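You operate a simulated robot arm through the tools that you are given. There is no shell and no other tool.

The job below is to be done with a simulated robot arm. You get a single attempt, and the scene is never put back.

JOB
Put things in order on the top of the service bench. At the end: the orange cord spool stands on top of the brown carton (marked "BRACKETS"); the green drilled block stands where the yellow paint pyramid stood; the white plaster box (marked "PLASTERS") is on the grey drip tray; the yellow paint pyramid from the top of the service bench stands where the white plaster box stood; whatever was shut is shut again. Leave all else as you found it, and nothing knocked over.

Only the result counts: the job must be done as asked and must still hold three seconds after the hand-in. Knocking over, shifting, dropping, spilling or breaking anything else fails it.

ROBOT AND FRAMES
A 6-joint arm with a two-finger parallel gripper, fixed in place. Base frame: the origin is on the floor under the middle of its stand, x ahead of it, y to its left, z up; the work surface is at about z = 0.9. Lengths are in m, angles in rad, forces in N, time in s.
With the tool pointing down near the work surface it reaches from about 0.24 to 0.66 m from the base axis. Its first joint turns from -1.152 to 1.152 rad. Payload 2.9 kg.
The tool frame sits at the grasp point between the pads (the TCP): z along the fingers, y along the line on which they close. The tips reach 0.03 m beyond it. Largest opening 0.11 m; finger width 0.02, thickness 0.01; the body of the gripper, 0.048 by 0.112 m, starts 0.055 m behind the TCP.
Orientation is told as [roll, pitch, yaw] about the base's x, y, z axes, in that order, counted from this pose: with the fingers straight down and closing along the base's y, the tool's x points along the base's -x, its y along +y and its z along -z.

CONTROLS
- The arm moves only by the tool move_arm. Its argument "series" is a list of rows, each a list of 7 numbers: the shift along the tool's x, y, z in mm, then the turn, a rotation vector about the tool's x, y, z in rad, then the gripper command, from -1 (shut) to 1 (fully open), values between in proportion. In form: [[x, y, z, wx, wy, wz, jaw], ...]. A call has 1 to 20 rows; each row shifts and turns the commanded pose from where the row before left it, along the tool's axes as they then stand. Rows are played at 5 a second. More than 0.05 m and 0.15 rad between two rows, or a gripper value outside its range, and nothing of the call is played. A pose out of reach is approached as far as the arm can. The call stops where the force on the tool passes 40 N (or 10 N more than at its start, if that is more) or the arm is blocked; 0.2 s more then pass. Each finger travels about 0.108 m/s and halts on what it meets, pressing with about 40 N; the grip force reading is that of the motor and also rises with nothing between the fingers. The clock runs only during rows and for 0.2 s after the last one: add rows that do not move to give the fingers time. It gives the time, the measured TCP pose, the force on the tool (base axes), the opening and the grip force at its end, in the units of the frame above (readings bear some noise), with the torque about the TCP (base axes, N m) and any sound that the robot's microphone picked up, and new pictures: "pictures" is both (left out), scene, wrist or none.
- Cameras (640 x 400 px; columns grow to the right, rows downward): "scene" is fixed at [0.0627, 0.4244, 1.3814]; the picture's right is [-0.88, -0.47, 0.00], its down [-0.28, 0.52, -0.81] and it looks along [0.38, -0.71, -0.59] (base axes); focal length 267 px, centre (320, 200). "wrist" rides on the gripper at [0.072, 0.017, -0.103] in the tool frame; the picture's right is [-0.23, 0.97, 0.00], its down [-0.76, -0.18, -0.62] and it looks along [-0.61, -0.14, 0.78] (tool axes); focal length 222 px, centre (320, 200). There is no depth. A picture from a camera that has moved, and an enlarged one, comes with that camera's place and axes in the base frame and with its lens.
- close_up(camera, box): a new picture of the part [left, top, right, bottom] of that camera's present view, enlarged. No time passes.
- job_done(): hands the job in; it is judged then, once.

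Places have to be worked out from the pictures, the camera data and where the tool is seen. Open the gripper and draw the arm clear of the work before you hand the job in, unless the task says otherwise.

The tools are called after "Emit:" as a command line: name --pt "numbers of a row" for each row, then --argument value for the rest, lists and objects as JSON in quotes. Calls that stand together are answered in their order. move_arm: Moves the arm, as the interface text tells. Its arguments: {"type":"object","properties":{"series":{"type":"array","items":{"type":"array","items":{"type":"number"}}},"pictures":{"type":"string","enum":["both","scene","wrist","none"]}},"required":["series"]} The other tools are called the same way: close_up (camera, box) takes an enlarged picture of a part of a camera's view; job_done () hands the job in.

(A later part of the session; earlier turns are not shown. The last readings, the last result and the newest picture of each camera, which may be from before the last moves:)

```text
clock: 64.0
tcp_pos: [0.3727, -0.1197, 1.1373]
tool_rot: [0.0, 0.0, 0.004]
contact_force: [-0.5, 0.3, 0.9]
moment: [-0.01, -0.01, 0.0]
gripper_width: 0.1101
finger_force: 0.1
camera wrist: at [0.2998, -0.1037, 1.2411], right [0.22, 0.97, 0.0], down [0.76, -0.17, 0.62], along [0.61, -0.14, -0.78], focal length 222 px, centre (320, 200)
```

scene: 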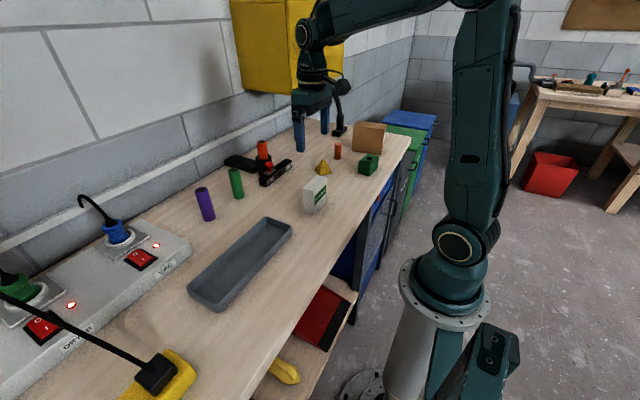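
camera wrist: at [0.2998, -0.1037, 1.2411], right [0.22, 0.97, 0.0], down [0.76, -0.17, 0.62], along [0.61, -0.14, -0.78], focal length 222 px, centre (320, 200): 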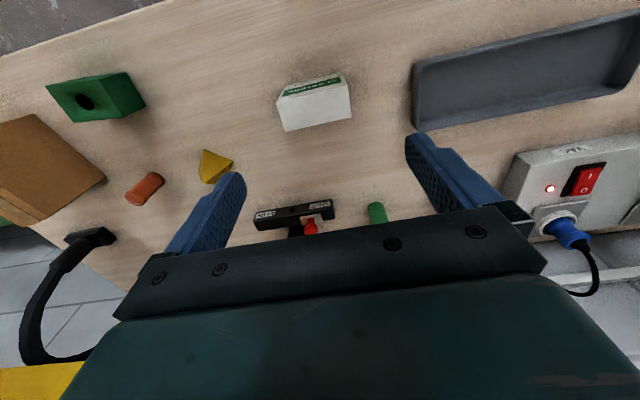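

The scene again matches the start, apart from the box. I now pick the box at (0.375,-0.128): descend, close, and lift only 6 mm slowly, then check.

Emit:
move_arm --pt "-2.5 -8 30 0 0 0.004 1" --pt "0 0 40 0 0 0 1" --pt "0 0 40 0 0 0 1" --pt "0 0 40 0 0 0 1" --pt "0 0 20 0 0 0 1" --pt "0 0 10 0 0 0 1" --pt "0 0 0 0 0 0 0.7" --pt "0 0 0 0 0 0 -1" --pt "0 0 0 0 0 0 -1" --pt "0 0 0 0 0 0 -1" --pt "0 0 -3 0 0 0 -1" --pt "0 0 -3 0 0 0 -1" --pt "0 0 -4 0 0 0 -1" --pt "0 0 0 0 0 0 -1"

Emit:
close_up --camera "scene" --box '[260, 130, 380, 230]'

```text
clock: 67.0
tcp_pos: [0.3777, -0.1282, 0.9681]
tool_rot: [0.0, -0.001, -0.001]
contact_force: [0.5, -1.1, -0.9]
moment: [0.0, -0.03, 0.0]
gripper_width: 0.079
finger_force: 40.2
camera wrist: at [0.3049, -0.1106, 1.0721], right [0.23, 0.97, 0.0], down [0.76, -0.18, 0.62], along [0.61, -0.14, -0.78], focal length 222 px, centre (320, 200)
```

scene: 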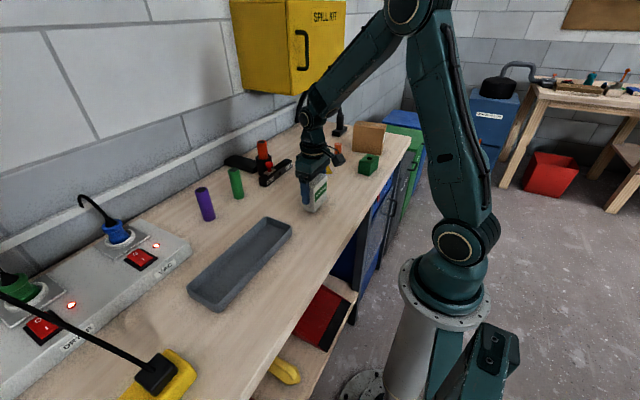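
wrist: 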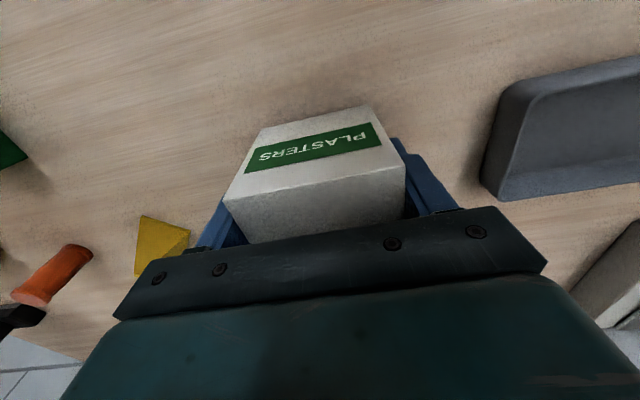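

```text
4.00 times, centred on (320, 180) of scene
camera zoom: at [0.0627, 0.4244, 1.3814], right [-0.88, -0.47, 0.0], down [-0.28, 0.52, -0.81], along [0.38, -0.71, -0.59], focal length 1066 px, centre (320, 280)
```

zoom: 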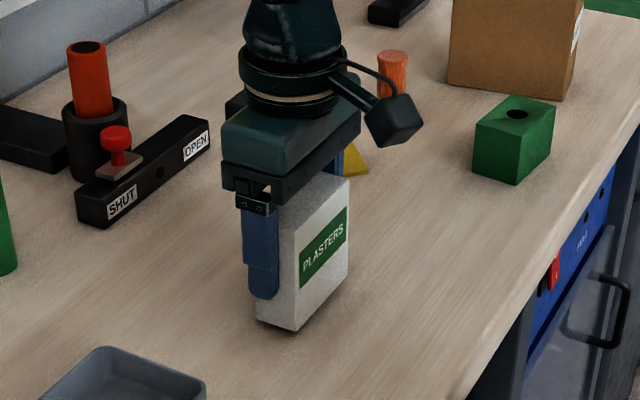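

The box has come up with the gripper (shadow gap beneath it). I lift another 55 mm slowly and verify the grip again before moving sideways.

Emit:
move_arm --pt "0 0 -6 0 0 0 -1" --pt "0 0 -8 0 0 0 -1" --pt "0 0 -8 0 0 0 -1" --pt "0 0 -8 0 0 0 -1" --pt "0 0 -8 0 0 0 -1" --pt "0 0 -8 0 0 0 -1" --pt "0 0 -8 0 0 0 -1" --pt "0 0 0 0 0 0 -1"

```text
clock: 68.8
tcp_pos: [0.3763, -0.1272, 1.0237]
tool_rot: [0.001, -0.001, 0.0]
contact_force: [0.2, 0.5, -0.1]
moment: [-0.03, 0.01, 0.0]
gripper_width: 0.0791
finger_force: 39.8
camera wrist: at [0.303, -0.1106, 1.1271], right [0.23, 0.97, 0.0], down [0.76, -0.18, 0.62], along [0.61, -0.14, -0.78], focal length 222 px, centre (320, 200)
```

scene: 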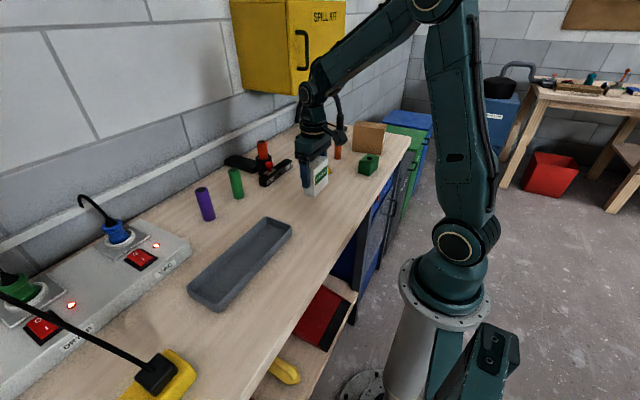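
wrist: 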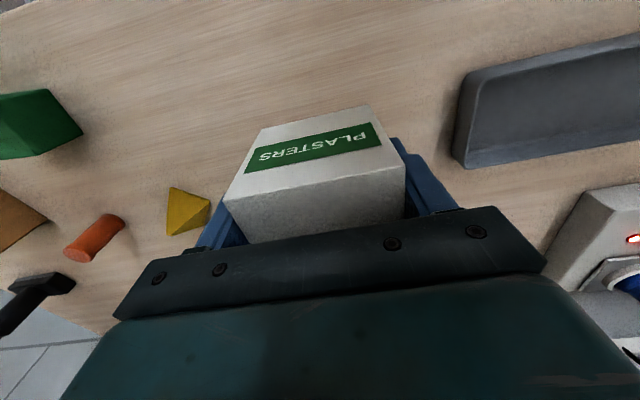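

No slip. I move 65 mm toward the tray gently and check again before the box reaches the tray's edge.

Emit:
move_arm --pt "-1 8 0 0 0 0 -1" --pt "-2 14 0 0 0 0 -1" --pt "-2 14 0 0 0 0 -1" --pt "-2 14 0 0 0 0 -1" --pt "-2 14 0 0 0 0 -1" --pt "0 0 0 0 0 0 -1" --pictures "wrist"

```text
clock: 70.2
tcp_pos: [0.3843, -0.0645, 1.0223]
tool_rot: [0.0, 0.0, -0.002]
contact_force: [-0.2, 1.3, -0.2]
moment: [-0.03, -0.03, 0.03]
gripper_width: 0.0792
finger_force: 40.2
camera wrist: at [0.3121, -0.0469, 1.1259], right [0.23, 0.97, 0.0], down [0.76, -0.18, 0.62], along [0.61, -0.14, -0.78], focal length 222 px, centre (320, 200)
```

wrist: 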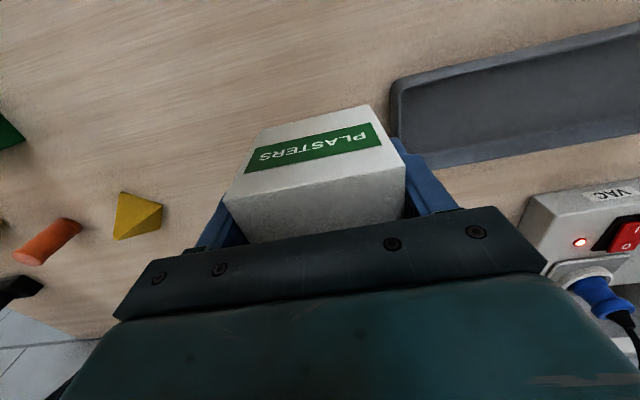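

The box sits unchanged in the grip. I continue over the tray to about (0.41, 0.12).

Emit:
move_arm --pt "-2 14 0 0 0 0 -1" --pt "-2 14 0 0 0 0 -1" --pt "-2 14 0 0 0 0 -1" --pt "-2 14 0 0 0 0 -1" --pt "-2 14 0 0 0 0 -1" --pt "-2 14 0 0 0 0 -1" --pt "-2 14 0 0 0 0 -1" --pt "-2 14 0 0 0 0 -1" --pt "-2 14 0 0 0 0 -1" --pt "-2 14 0 0 0 0 -1" --pt "-2 14 0 0 0 0 -1" --pt "-2 14 0 0 0 0 -1" --pt "-2 14 0 0 0 0 -1" --pt "0 0 0 0 0 0 -1"

Emit:
close_up --camera "scene" --box '[160, 180, 320, 320]'

```text
clock: 73.2
tcp_pos: [0.4125, 0.1186, 1.0228]
tool_rot: [0.0, 0.001, -0.002]
contact_force: [-0.3, 0.4, -0.4]
moment: [0.03, 0.01, 0.02]
gripper_width: 0.0792
finger_force: 39.7
camera wrist: at [0.3385, 0.1351, 1.1254], right [0.23, 0.97, 0.0], down [0.76, -0.18, 0.62], along [0.61, -0.14, -0.78], focal length 222 px, centre (320, 200)
```

scene: 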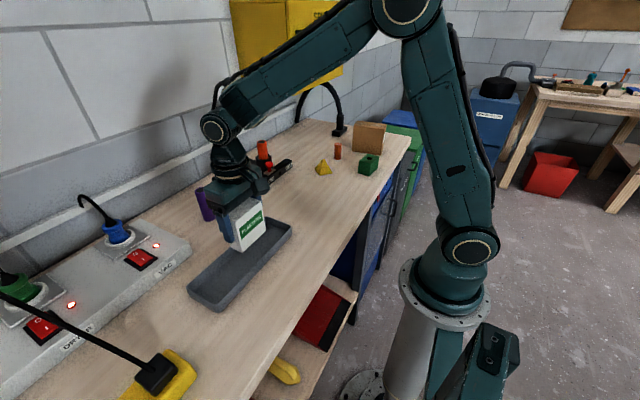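
wrist: 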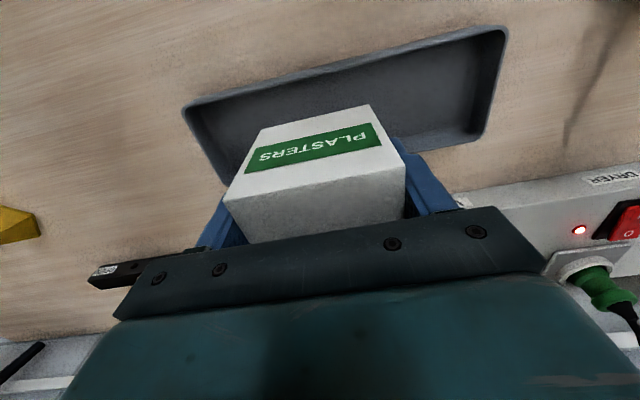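

```text
2.86 times, centred on (240, 250) of scene
camera zoom: at [0.0627, 0.4244, 1.3814], right [-0.88, -0.47, 0.0], down [-0.28, 0.52, -0.81], along [0.38, -0.71, -0.59], focal length 762 px, centre (549, 57)
```

zoom: 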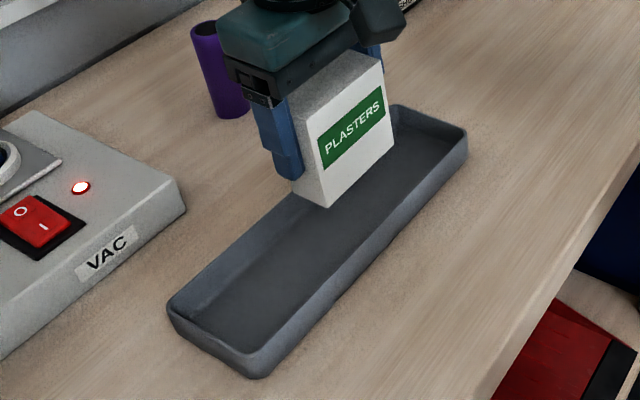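

The box is over the tray's middle. I lower 50 mm gently, then in 1–2 mm steps to contact.

Emit:
move_arm --pt "0 0 8 0 0 0 -1" --pt "0 0 10 0 0 0 -1" --pt "0 0 10 0 0 0 -1" --pt "0 0 10 0 0 0 -1" --pt "0 0 8 0 0 0 -1" --pt "0 0 4 0 0 0 -1" --pt "0 0 0 0 0 0 -1"

Emit:
close_up --camera "scene" --box '[160, 180, 320, 320]'

```text
clock: 74.8
tcp_pos: [0.412, 0.1181, 0.9708]
tool_rot: [0.001, 0.001, 0.001]
contact_force: [0.0, -0.2, 0.2]
moment: [-0.02, -0.01, 0.02]
gripper_width: 0.0793
finger_force: 40.1
camera wrist: at [0.3394, 0.1355, 1.0764], right [0.23, 0.97, 0.0], down [0.76, -0.18, 0.62], along [0.61, -0.14, -0.78], focal length 222 px, centre (320, 200)
```

scene: 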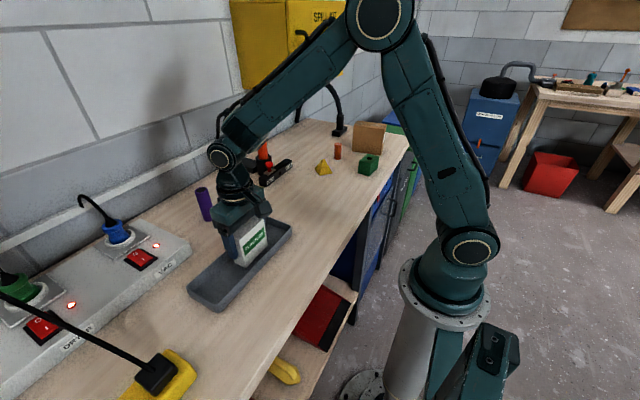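
wrist: 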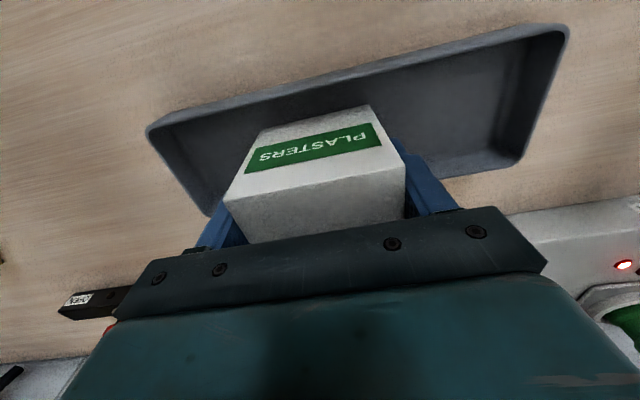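

```text
2.86 times, centred on (240, 250) of scene
camera zoom: at [0.0627, 0.4244, 1.3814], right [-0.88, -0.47, 0.0], down [-0.28, 0.52, -0.81], along [0.38, -0.71, -0.59], focal length 762 px, centre (549, 57)
```

zoom: 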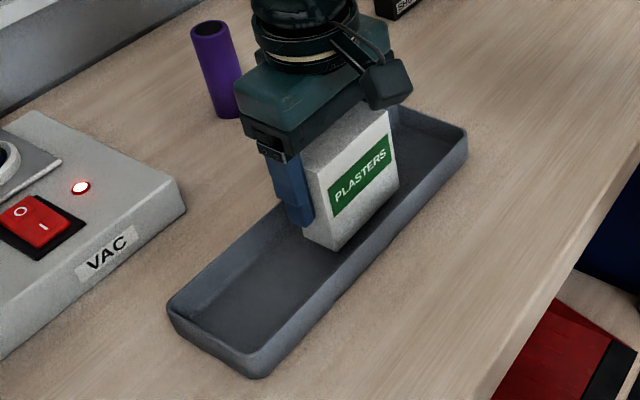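

Inside the tray walls now with room on all sides. I step down to contact.

Emit:
move_arm --pt "0 0 2 0 0 0 -1" --pt "0 0 2 0 0 0 -1" --pt "0 0 2 0 0 0 -1" --pt "0 0 1 0 0 0 -1" --pt "0 0 0 0 0 0 -1" --pictures "none"

Emit:
move_arm --pt "0 0 1 0 0 0 -1" --pt "0 0 0 0 0 0 -1" --pictures "none"

```text
clock: 76.0
tcp_pos: [0.4117, 0.1191, 0.9655]
tool_rot: [0.0, -0.001, 0.001]
contact_force: [-0.9, 0.1, -0.1]
moment: [-0.02, 0.02, 0.03]
gripper_width: 0.0793
finger_force: 40.1
```

```text
clock: 76.6
tcp_pos: [0.4114, 0.1191, 0.9644]
tool_rot: [-0.001, 0.0, 0.001]
contact_force: [-0.1, 0.1, 0.0]
moment: [0.01, 0.0, 0.0]
gripper_width: 0.0793
finger_force: 40.1
```

Still free at z=0.9644; I continue in 1 mm steps.

Emit:
move_arm --pt "0 0 1 0 0 0 -1" --pt "0 0 1 0 0 0 -1" --pt "0 0 0 0 0 0 -1" --pictures "none"

Emit:
move_arm --pt "0 0 1 0 0 0 -1" --pt "0 0 0 0 0 0 -1" --pictures "none"

```text
clock: 77.4
tcp_pos: [0.4117, 0.1184, 0.9624]
tool_rot: [0.0, 0.001, 0.001]
contact_force: [0.8, 0.9, -0.6]
moment: [-0.03, -0.02, 0.0]
gripper_width: 0.0794
finger_force: 40.3
```

```text
clock: 78.0
tcp_pos: [0.4113, 0.1178, 0.9619]
tool_rot: [0.0, -0.003, 0.0]
contact_force: [-3.1, -1.8, 22.8]
moment: [-0.21, 0.4, 0.02]
gripper_width: 0.0791
finger_force: 40.4
```

Contact with the tray floor. I ease up half a mm, open and rise, then look.

Emit:
move_arm --pt "0 0 -0.6 0 0 0 -1" --pt "0 0 0 0 0 0 0.7" --pt "0 0 0 0 0 0 1" --pt "0 0 0 0 0 0 1" --pt "0 0 -20 0 0 0 1" --pt "0 0 -40 0 0 0 1" --pt "0 0 -40 0 0 0 1" --pt "0 0 -40 0 0 0 1" --pt "0 0 0 0 0 0 1"

Emit:
close_up --camera "scene" --box '[0, 180, 352, 400]'

```text
clock: 80.0
tcp_pos: [0.4135, 0.1182, 1.1019]
tool_rot: [-0.001, 0.001, -0.002]
contact_force: [0.2, 0.3, -0.5]
moment: [-0.01, 0.01, 0.05]
gripper_width: 0.11
finger_force: 0.1
camera wrist: at [0.3416, 0.1349, 1.2062], right [0.23, 0.97, 0.0], down [0.76, -0.18, 0.62], along [0.61, -0.14, -0.78], focal length 222 px, centre (320, 200)
```

scene: 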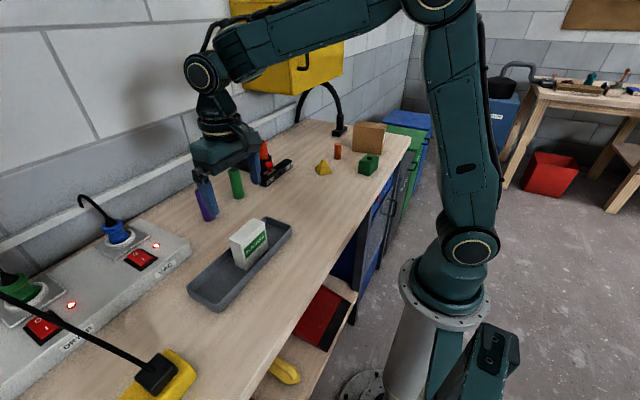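
wrist: 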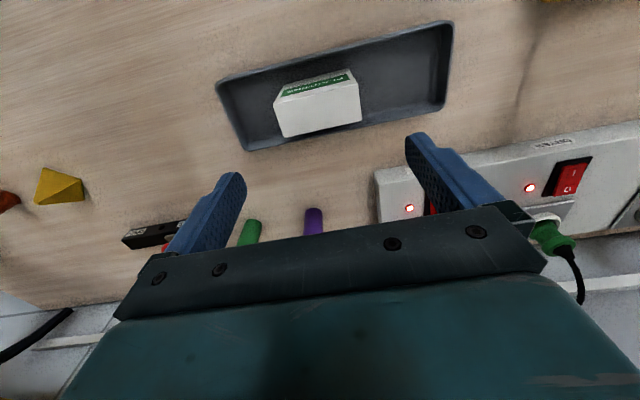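

```text
1.82 times, centred on (176, 290) of scene
camera zoom: at [0.0627, 0.4244, 1.3814], right [-0.88, -0.47, 0.0], down [-0.28, 0.52, -0.81], along [0.38, -0.71, -0.59], focal length 485 px, centre (582, 36)
```

zoom: 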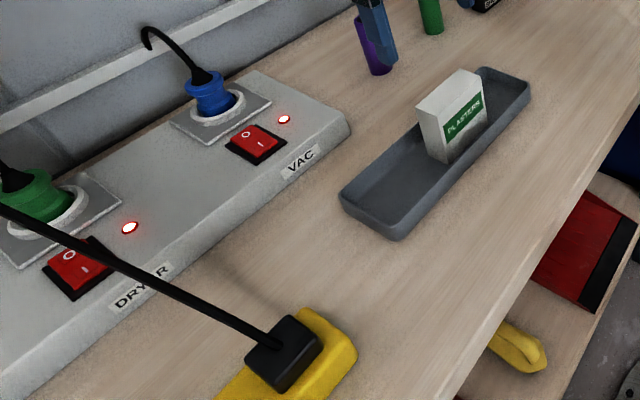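

The plaster box stands in the tray, and tray and strip look as at the start. Now I go over toward the pyramid, near (0.44,-0.31), staying high.

Emit:
move_arm --pt "0 -30 -10 0 0 0 1" --pt "-2 -42 -10 0 0 0 1" --pt "-2 -42 0 0 0 0 1" --pt "-2 -42 0 0 0 0 1" --pt "-2 -42 0 0 0 0 1" --pt "-2 -42 0 0 0 0 1" --pt "-2 -42 0 0 0 0 1" --pt "-2 -42 0 0 0 0 1" --pt "-2 -42 0 0 0 0 1" --pt "-2 -40 0 0 0 0 1" --pt "0 -20 10 0 0 0 1" --pt "0 0 0 0 0 0 1"

Emit:
close_up --camera "wrist" --box '[220, 60, 420, 185]'

```text
clock: 82.6
tcp_pos: [0.4333, -0.3052, 1.1137]
tool_rot: [0.0, -0.001, 0.0]
contact_force: [1.2, -0.6, -0.5]
moment: [0.03, 0.0, 0.0]
gripper_width: 0.1098
finger_force: 0.0
camera wrist: at [0.36, -0.2891, 1.2179], right [0.23, 0.97, 0.0], down [0.76, -0.18, 0.62], along [0.61, -0.14, -0.78], focal length 222 px, centre (320, 200)
```

scene: 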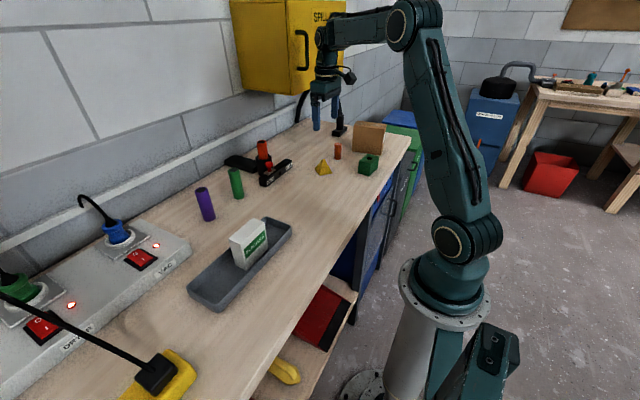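
wrist: 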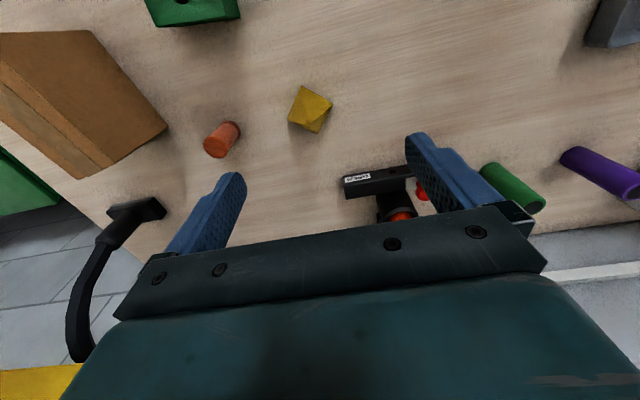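

```text
3.20 times, centred on (320, 122) of wrist
camera zoom: at [0.36, -0.2891, 1.2179], right [0.23, 0.97, 0.0], down [0.76, -0.18, 0.62], along [0.61, -0.14, -0.78], focal length 711 px, centre (320, 448)
```

zoom: 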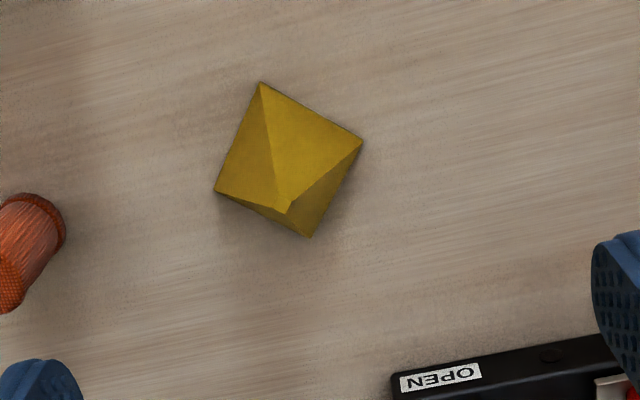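

The wrist view gives the pyramid base corners: a 48 mm square centred at (0.452,-0.324), edges at about 49°, apex ~55 mm high. I centre over it and turn to yaw −0.716 so the jaws close square on two faces.

Emit:
move_arm --pt "-19 -19 0 0 0 0 0.6" --pt "0 0 10 0 0 0.1432 0.6" --pt "0 0 10 0 0 0.1432 0.6" --pt "0 0 10 0 0 0.1432 0.6" --pt "0 0 10 0 0 0.1432 0.6" --pt "0 0 10 0 0 0.1432 0.6" --pt "0 0 20 0 0 0 0.6" --pt "0 0 0 0 0 0 0.6"

Emit:
close_up --camera "wrist" --box '[220, 60, 420, 185]'

```text
clock: 84.4
tcp_pos: [0.4487, -0.3258, 1.0421]
tool_rot: [0.0, -0.001, -0.717]
contact_force: [-0.6, 0.2, 0.3]
moment: [0.0, 0.04, 0.0]
gripper_width: 0.088
finger_force: 0.0
camera wrist: at [0.4048, -0.2655, 1.1451], right [0.81, 0.58, 0.0], down [0.46, -0.63, 0.62], along [0.36, -0.51, -0.78], focal length 222 px, centre (320, 200)
```

scene: 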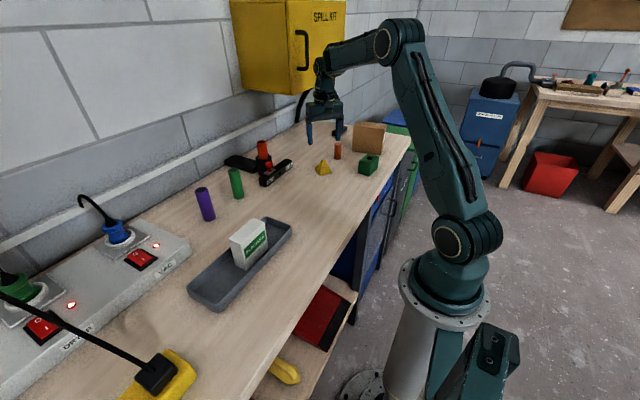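
wrist: 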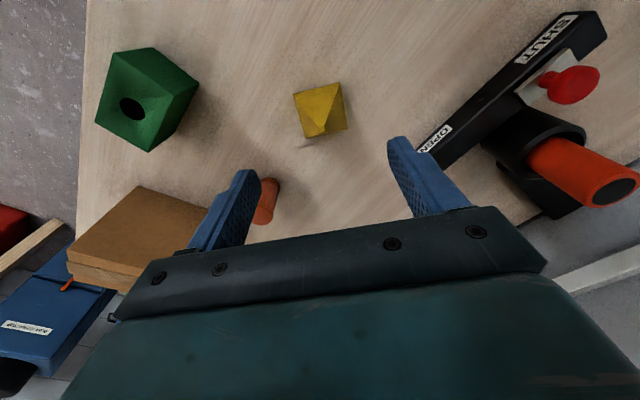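

```text
3.20 times, centred on (320, 122) of wrist
camera zoom: at [0.4048, -0.2655, 1.1451], right [0.81, 0.58, 0.0], down [0.46, -0.63, 0.62], along [0.36, -0.51, -0.78], focal length 711 px, centre (320, 448)
```

zoom: 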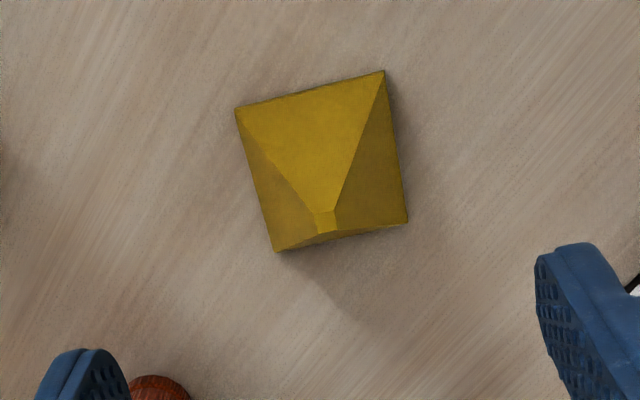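

The pyramid is square to the jaws, 3 mm off centre. I correct by (−2.8,+2.4) mm and lower to just above the bench.

Emit:
move_arm --pt "-2.8 2.4 30 0 0 0 0.6" --pt "0 0 30 0 0 0 0.6" --pt "0 0 25 0 0 0 0.6" --pt "0 0 15 0 0 0 0.6" --pt "0 0 0 0 0 0 0.6"

Emit:
close_up --camera "scene" --box '[260, 110, 400, 210]'

```text
clock: 85.6
tcp_pos: [0.4531, -0.326, 0.941]
tool_rot: [0.001, 0.0, -0.714]
contact_force: [0.3, -0.3, 0.4]
moment: [0.02, 0.01, 0.0]
gripper_width: 0.0882
finger_force: 0.2
camera wrist: at [0.4091, -0.2659, 1.0452], right [0.81, 0.59, 0.0], down [0.46, -0.63, 0.62], along [0.36, -0.51, -0.78], focal length 222 px, centre (320, 200)
```

scene: 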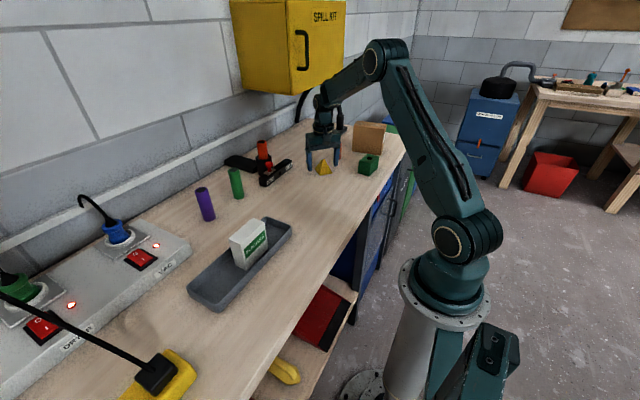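
wrist: 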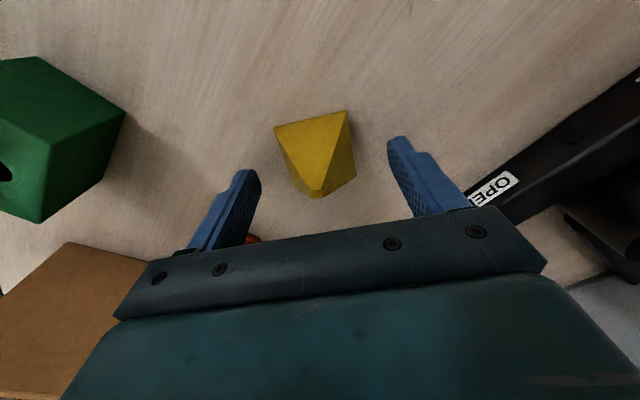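

```text
4.00 times, centred on (330, 160) of scene
camera zoom: at [0.0627, 0.4244, 1.3814], right [-0.88, -0.47, 0.0], down [-0.28, 0.52, -0.81], along [0.38, -0.71, -0.59], focal length 1066 px, centre (280, 360)
```

zoom: 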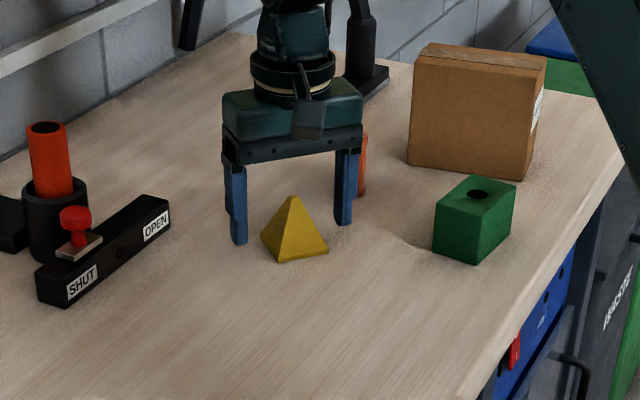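

Fingers straddle the pyramid cleanly. I lower the tips to the bench in small steps to find the surface.

Emit:
move_arm --pt "0 0 4 0 0 0 0.6" --pt "0 0 3 0 0 0 0.6" --pt "0 0 1 0 0 0 0.6" --pt "0 0 0 0 0 0 0.6" --pictures "none"

Emit:
move_arm --pt "0 0 1 0 0 0 0.6" --pt "0 0 0 0 0 0 0.6" --pictures "none"

```text
clock: 86.6
tcp_pos: [0.4502, -0.3269, 0.9336]
tool_rot: [0.001, -0.001, -0.716]
contact_force: [-0.3, -0.3, 0.0]
moment: [-0.02, 0.06, 0.04]
gripper_width: 0.088
finger_force: 0.0
```

```text
clock: 87.2
tcp_pos: [0.4499, -0.3279, 0.9315]
tool_rot: [-0.002, -0.001, -0.716]
contact_force: [-0.9, 0.3, -0.6]
moment: [-0.01, 0.01, 0.0]
gripper_width: 0.0877
finger_force: 0.1
```

Emit:
move_arm --pt "0 0 0.7 0 0 0 0.6" --pt "0 0 0 0 0 0 0.6" --pictures "none"

Emit:
move_arm --pt "0 0 0.7 0 0 0 0.6" --pt "0 0 0 0 0 0 0.6" --pictures "none"

```text
clock: 87.8
tcp_pos: [0.4512, -0.3265, 0.9317]
tool_rot: [-0.001, 0.0, -0.714]
contact_force: [0.1, 0.5, -0.7]
moment: [0.0, 0.02, 0.04]
gripper_width: 0.0878
finger_force: 0.1
```

```text
clock: 88.4
tcp_pos: [0.4521, -0.3264, 0.9316]
tool_rot: [0.001, -0.001, -0.716]
contact_force: [0.6, 0.1, 0.1]
moment: [0.01, 0.0, 0.04]
gripper_width: 0.088
finger_force: 0.0
```

No contact yet; I keep stepping down.

Emit:
move_arm --pt "0 0 0.7 0 0 0 0.6" --pt "0 0 0 0 0 0 0.6" --pictures "none"

Emit:
move_arm --pt "0 0 0.7 0 0 0 0.6" --pt "0 0 0 0 0 0 0.6" --pictures "none"

```text
clock: 89.0
tcp_pos: [0.4516, -0.3272, 0.93]
tool_rot: [0.0, 0.0, -0.716]
contact_force: [0.5, -0.6, -1.0]
moment: [-0.01, -0.04, 0.0]
gripper_width: 0.0881
finger_force: 0.1
```

```text
clock: 89.6
tcp_pos: [0.4518, -0.3262, 0.9311]
tool_rot: [-0.001, -0.002, -0.717]
contact_force: [-3.2, -1.6, 6.3]
moment: [0.04, 0.08, 0.23]
gripper_width: 0.088
finger_force: 0.1
```

The tips touch the bench (6 N). I raise 1 mm and close on the base of the pyramid.

Emit:
move_arm --pt "0 0 -1.0 0 0 0 0.6" --pt "0 0 0 0 0 0 0.3" --pt "0 0 0 0 0 0 0.0" --pt "0 0 0 0 0 0 -0.15" --pt "0 0 0 0 0 0 -0.3" --pt "0 0 0 0 0 0 -1" --pt "0 0 0 0 0 0 -1" --pt "0 0 0 0 0 0 -1"

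Emit:
close_up --camera "scene" --box '[260, 110, 400, 210]'

Emit:
close_up --camera "wrist" --box '[220, 80, 420, 230]'

```text
clock: 91.4
tcp_pos: [0.4511, -0.3275, 0.9292]
tool_rot: [-0.001, 0.0, -0.715]
contact_force: [0.0, -0.4, -0.4]
moment: [-0.01, -0.02, -0.01]
gripper_width: 0.0654
finger_force: 40.3
camera wrist: at [0.4082, -0.2661, 1.0342], right [0.81, 0.59, 0.0], down [0.46, -0.63, 0.62], along [0.36, -0.51, -0.78], focal length 222 px, centre (320, 200)
```

scene: 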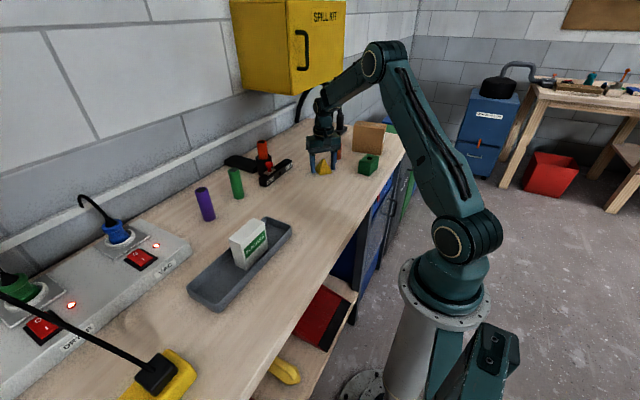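
wrist: 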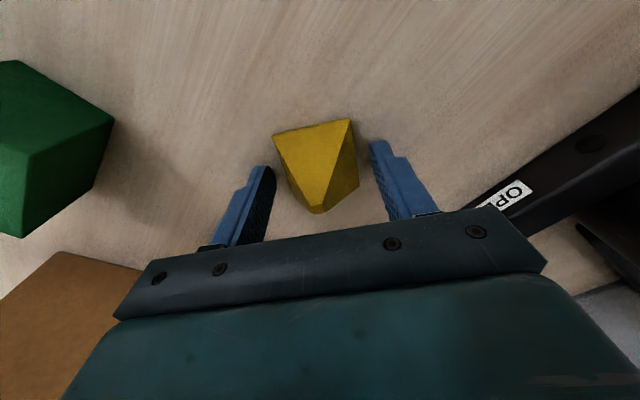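

```text
4.00 times, centred on (330, 160) of scene
camera zoom: at [0.0627, 0.4244, 1.3814], right [-0.88, -0.47, 0.0], down [-0.28, 0.52, -0.81], along [0.38, -0.71, -0.59], focal length 1066 px, centre (280, 360)
```

zoom: 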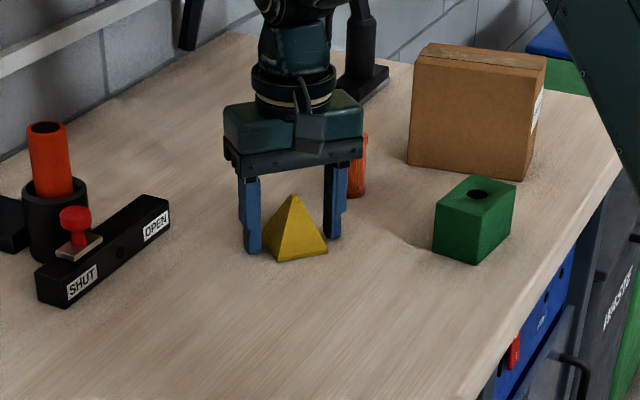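

```text
2.67 times, centred on (320, 155) of wrist
camera zoom: at [0.4082, -0.2661, 1.0342], right [0.81, 0.59, 0.0], down [0.46, -0.63, 0.62], along [0.36, -0.51, -0.78], focal length 592 px, centre (320, 320)
```

zoom: 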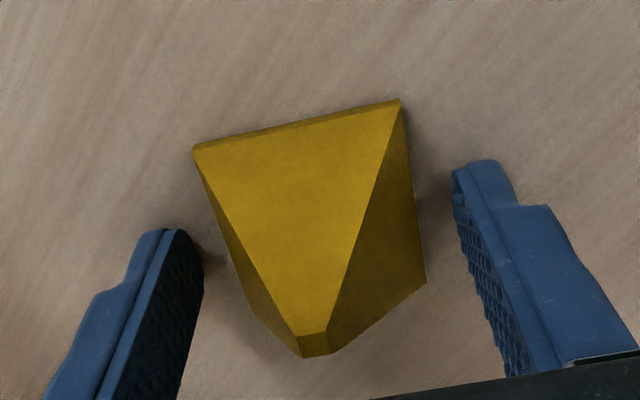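

The jaws stopped at 65 mm although the base is only 48 mm wide, and the picture shows a gap on each side, with no contact force. I wait a moment to see if they keep closing.

Emit:
move_arm --pt "0 0 0 0 0 0 -1" --pt "0 0 0 0 0 0 -1" --pt "0 0 0 0 0 0 -1" --pictures "wrist"

Emit:
close_up --camera "wrist" --box '[220, 80, 420, 230]'

```text
clock: 92.2
tcp_pos: [0.4518, -0.3246, 0.9304]
tool_rot: [0.001, 0.0, -0.714]
contact_force: [-0.3, -0.6, 0.5]
moment: [-0.03, -0.01, 0.0]
gripper_width: 0.0656
finger_force: 39.7
camera wrist: at [0.4082, -0.2661, 1.0342], right [0.81, 0.59, 0.0], down [0.46, -0.63, 0.62], along [0.36, -0.51, -0.78], focal length 222 px, centre (320, 200)
```

wrist: 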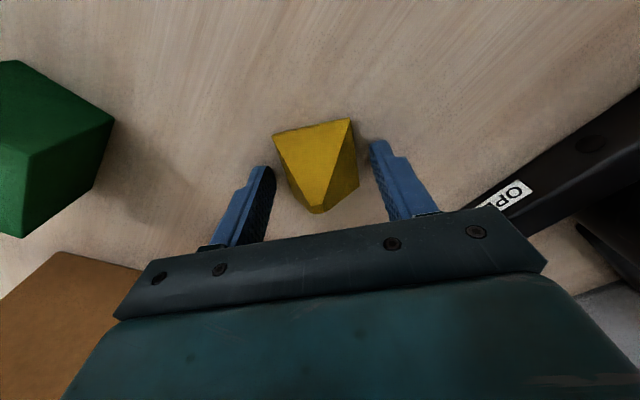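

```text
2.67 times, centred on (320, 155) of wrist
camera zoom: at [0.4082, -0.2661, 1.0342], right [0.81, 0.59, 0.0], down [0.46, -0.63, 0.62], along [0.36, -0.51, -0.78], focal length 592 px, centre (320, 320)
```

zoom: 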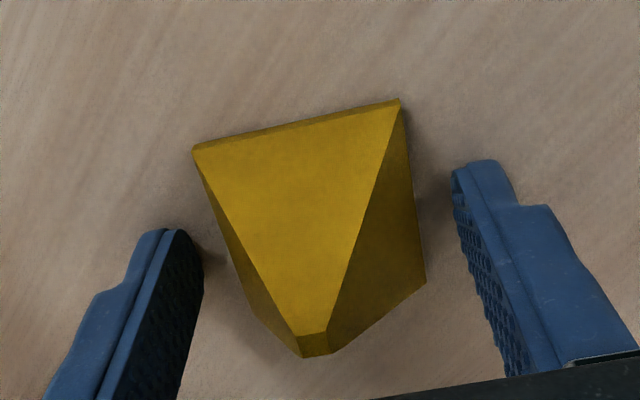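

They're stuck at 65 mm with nothing touching. I reopen and try closing once more.

Emit:
move_arm --pt "0 0 0 0 0 0 0.6" --pt "0 0 0 0 0 0 0.6" --pt "0 0 0 0 0 0 -1" --pt "0 0 0 0 0 0 -1" --pt "0 0 0 0 0 0 -1" --pt "0 0 0 0 0 0 -1" --pictures "wrist"

Emit:
close_up --camera "wrist" --box '[220, 80, 420, 230]'

```text
clock: 93.6
tcp_pos: [0.4516, -0.3271, 0.9303]
tool_rot: [-0.001, -0.001, -0.716]
contact_force: [0.5, 0.3, 0.7]
moment: [0.04, 0.0, 0.01]
gripper_width: 0.0656
finger_force: 39.6
camera wrist: at [0.4082, -0.2661, 1.0342], right [0.81, 0.59, 0.0], down [0.46, -0.63, 0.62], along [0.36, -0.51, -0.78], focal length 222 px, centre (320, 200)
```

wrist: 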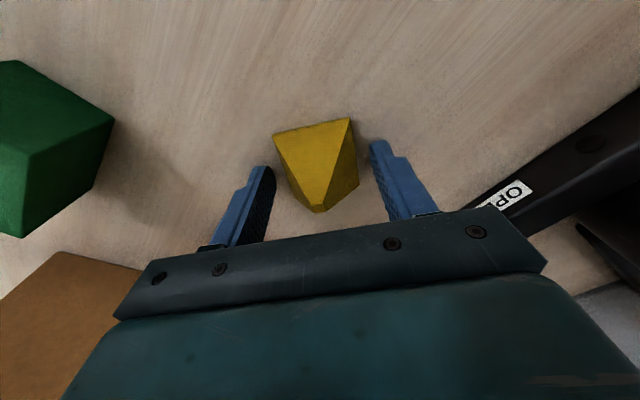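

```text
2.67 times, centred on (320, 155) of wrist
camera zoom: at [0.4082, -0.2661, 1.0342], right [0.81, 0.59, 0.0], down [0.46, -0.63, 0.62], along [0.36, -0.51, -0.78], focal length 592 px, centre (320, 320)
```

zoom: 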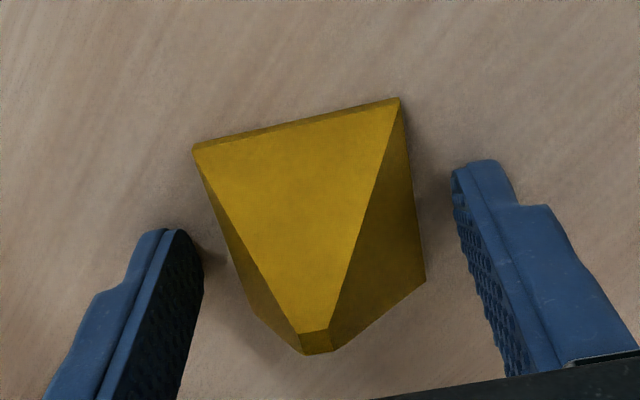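

Still stopped at 65.6 mm with visible gaps. To find out whether the gripper itself is obstructed, I open, rise 80 mm, and close in free air.

Emit:
move_arm --pt "0 0 0 0 0 0 0.6" --pt "0 0 0 0 0 0 0.6" --pt "0 0 -10 0 0 0 0.6" --pt "0 0 -30 0 0 0 0.6" --pt "0 0 -40 0 0 0 0.6" --pt "0 0 0 0 0 0 -1" --pt "0 0 0 0 0 0 -1" --pt "0 0 0 0 0 0 -1" --pt "0 0 0 0 0 0 -1" --pt "0 0 0 0 0 0 -1"

Emit:
close_up --camera "wrist" --box '[160, 80, 480, 280]'

```text
clock: 95.8
tcp_pos: [0.4511, -0.3249, 1.0107]
tool_rot: [-0.001, 0.001, -0.716]
contact_force: [0.3, 0.2, -0.5]
moment: [-0.01, 0.02, -0.02]
gripper_width: 0.0
finger_force: 37.2
camera wrist: at [0.4073, -0.2645, 1.1143], right [0.81, 0.59, 0.0], down [0.46, -0.63, 0.62], along [0.36, -0.51, -0.78], focal length 222 px, centre (320, 200)
```

scene: 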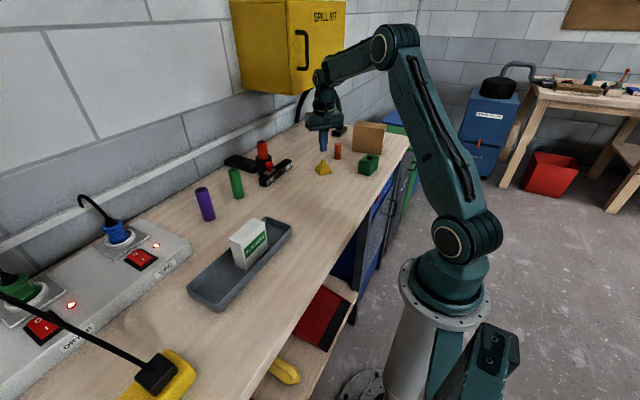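
wrist: 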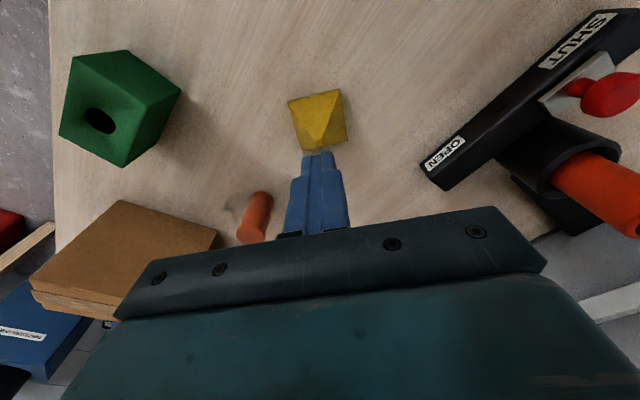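

```text
2.00 times, centred on (320, 180) of wrist
camera zoom: at [0.4073, -0.2645, 1.1143], right [0.81, 0.59, 0.0], down [0.46, -0.63, 0.62], along [0.36, -0.51, -0.78], focal length 444 px, centre (320, 240)
```

zoom: 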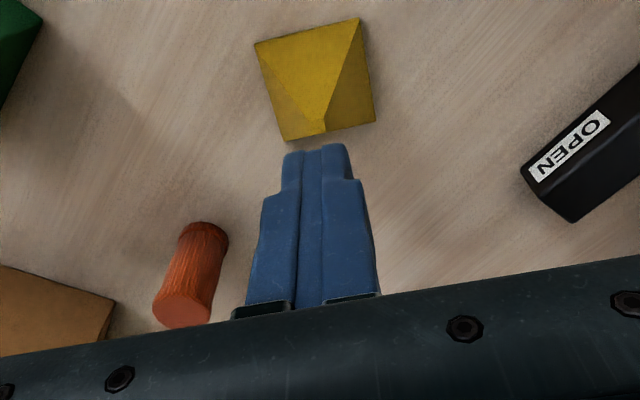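

In free air the jaws close fully, so the pyramid's physical outline blocks them at 65.6 mm, as if its solid shape is turned 45° to what I see (corner-on). I turn the tool 45° (to yaw ≈ +0.07) and try again at the same spot.

Emit:
move_arm --pt "0 0 0 0 0 0 0.6" --pt "0 0 0 0 0 -0.131 0.6" --pt "0 0 0 0 0 -0.131 0.6" --pt "0 0 0 0 0 -0.131 0.6" --pt "0 0 0 0 0 -0.131 0.6" --pt "0 0 0 0 0 -0.131 0.6" --pt "0 0 0 0 0 -0.131 0.6" --pt "0 0 0 0 0 0 0.6"

Emit:
close_up --camera "wrist" --box '[220, 60, 420, 185]'

```text
clock: 97.6
tcp_pos: [0.4525, -0.3266, 1.0104]
tool_rot: [0.0, 0.001, 0.071]
contact_force: [0.0, 0.2, -0.8]
moment: [0.04, 0.06, 0.01]
gripper_width: 0.088
finger_force: 0.0
camera wrist: at [0.3781, -0.315, 1.1145], right [0.16, 0.99, 0.0], down [0.77, -0.12, 0.62], along [0.62, -0.1, -0.78], focal length 222 px, centre (320, 200)
```

scene: 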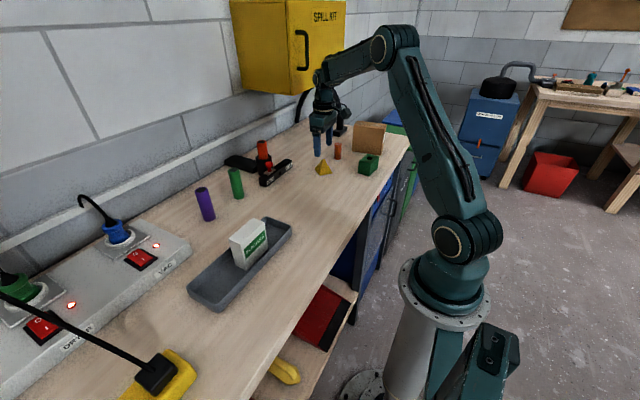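
wrist: 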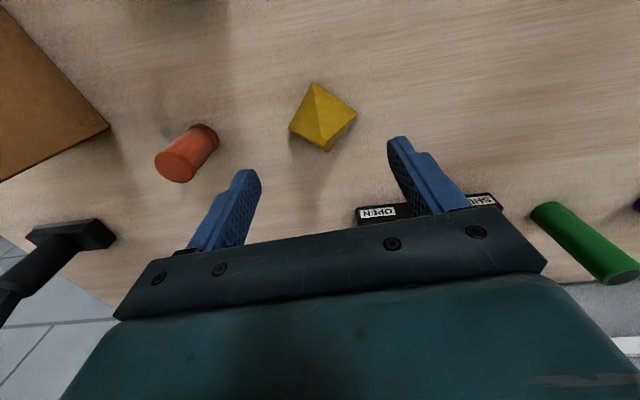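

```text
3.20 times, centred on (320, 122) of wrist
camera zoom: at [0.3781, -0.315, 1.1145], right [0.16, 0.99, 0.0], down [0.77, -0.12, 0.62], along [0.62, -0.1, -0.78], focal length 711 px, centre (320, 448)
```

zoom: 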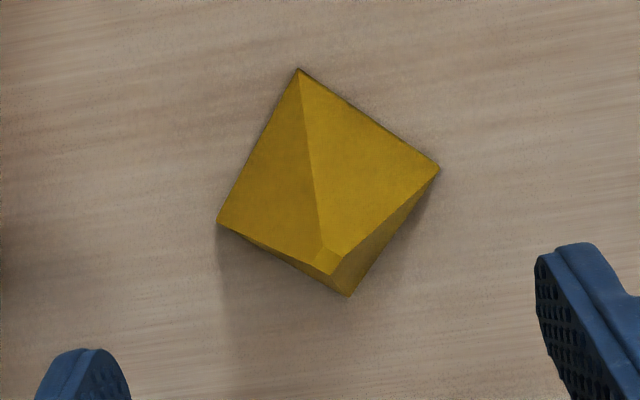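

I lower to the same height and close gently to compare the stopping width.

Emit:
move_arm --pt "0 0 30 0 0 0 0.6" --pt "0 0 30 0 0 0 0.6" --pt "0 0 15 0 0 0 0.6" --pt "0 0 5 0 0 0 0.6" --pt "0 0 0 0 0 0 0.4" --pt "0 0 0 0 0 0 0.2" --pt "0 0 0 0 0 0 0.1" --pt "0 0 0 0 0 0 0.0" --pt "0 0 0 0 0 0 0.0"

Emit:
close_up --camera "wrist" --box '[220, 80, 420, 230]'

```text
clock: 99.6
tcp_pos: [0.4519, -0.3275, 0.9312]
tool_rot: [0.0, 0.0, 0.071]
contact_force: [0.4, -0.8, -0.1]
moment: [0.02, 0.02, 0.01]
gripper_width: 0.0642
finger_force: 40.0
camera wrist: at [0.378, -0.3158, 1.0344], right [0.16, 0.99, 0.0], down [0.77, -0.12, 0.62], along [0.62, -0.1, -0.78], focal length 222 px, centre (320, 200)
```

scene: 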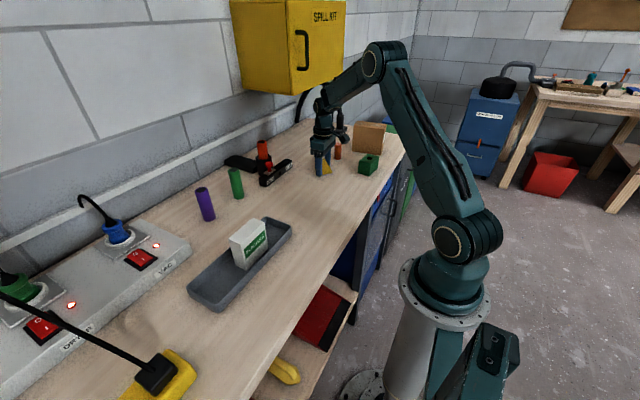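
wrist: 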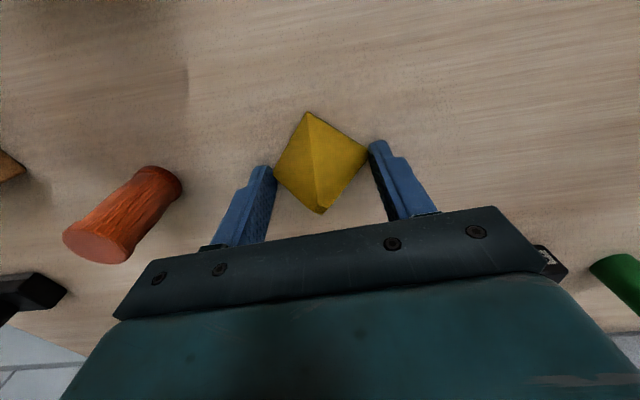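

```text
2.67 times, centred on (320, 155) of wrist
camera zoom: at [0.378, -0.3158, 1.0344], right [0.16, 0.99, 0.0], down [0.77, -0.12, 0.62], along [0.62, -0.1, -0.78], focal length 592 px, centre (320, 320)
```

zoom: 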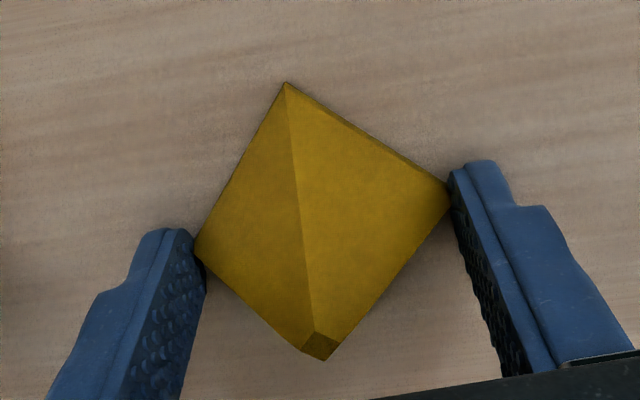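

Corner-on it stops at 64 mm, touching the visible corners. So the solid outline seems roughly round near the base. I test the profile: open, rise 15 mm, close again and read the width.

Emit:
move_arm --pt "0 0 0 0 0 0 0.5" --pt "0 0 0 0 0 0 0.5" --pt "0 0 -8 0 0 0 0.5" --pt "0 0 -7 0 0 0 0.5" --pt "0 0 0 0 0 0 0.2" --pt "0 0 0 0 0 0 0.0" --pt "0 0 0 0 0 0 -0.2" --pt "0 0 0 0 0 0 -0.3" --pt "0 0 0 0 0 0 -0.3" --pictures "wrist"

Emit:
close_up --camera "wrist" --box '[220, 80, 420, 230]'

```text
clock: 101.6
tcp_pos: [0.4524, -0.3273, 0.9475]
tool_rot: [-0.003, -0.006, 0.071]
contact_force: [-2.1, 3.1, 23.5]
moment: [0.11, 0.17, -0.04]
gripper_width: 0.0455
finger_force: 40.3
camera wrist: at [0.3798, -0.3153, 1.0503], right [0.16, 0.99, 0.0], down [0.77, -0.12, 0.63], along [0.62, -0.1, -0.78], focal length 222 px, centre (320, 200)
```

wrist: 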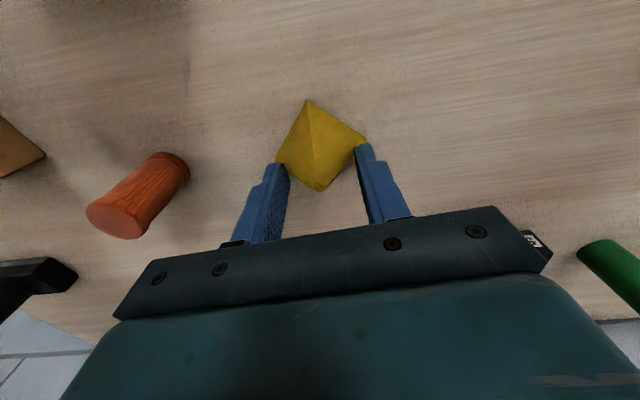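

```text
2.67 times, centred on (320, 155) of wrist
camera zoom: at [0.3798, -0.3153, 1.0503], right [0.16, 0.99, 0.0], down [0.77, -0.12, 0.63], along [0.62, -0.1, -0.78], focal length 592 px, centre (320, 320)
```

zoom: 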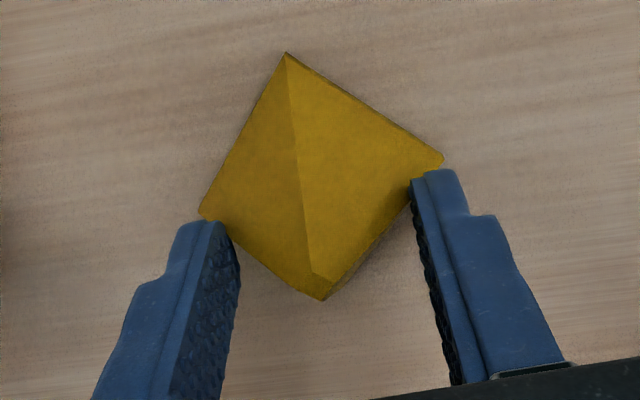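

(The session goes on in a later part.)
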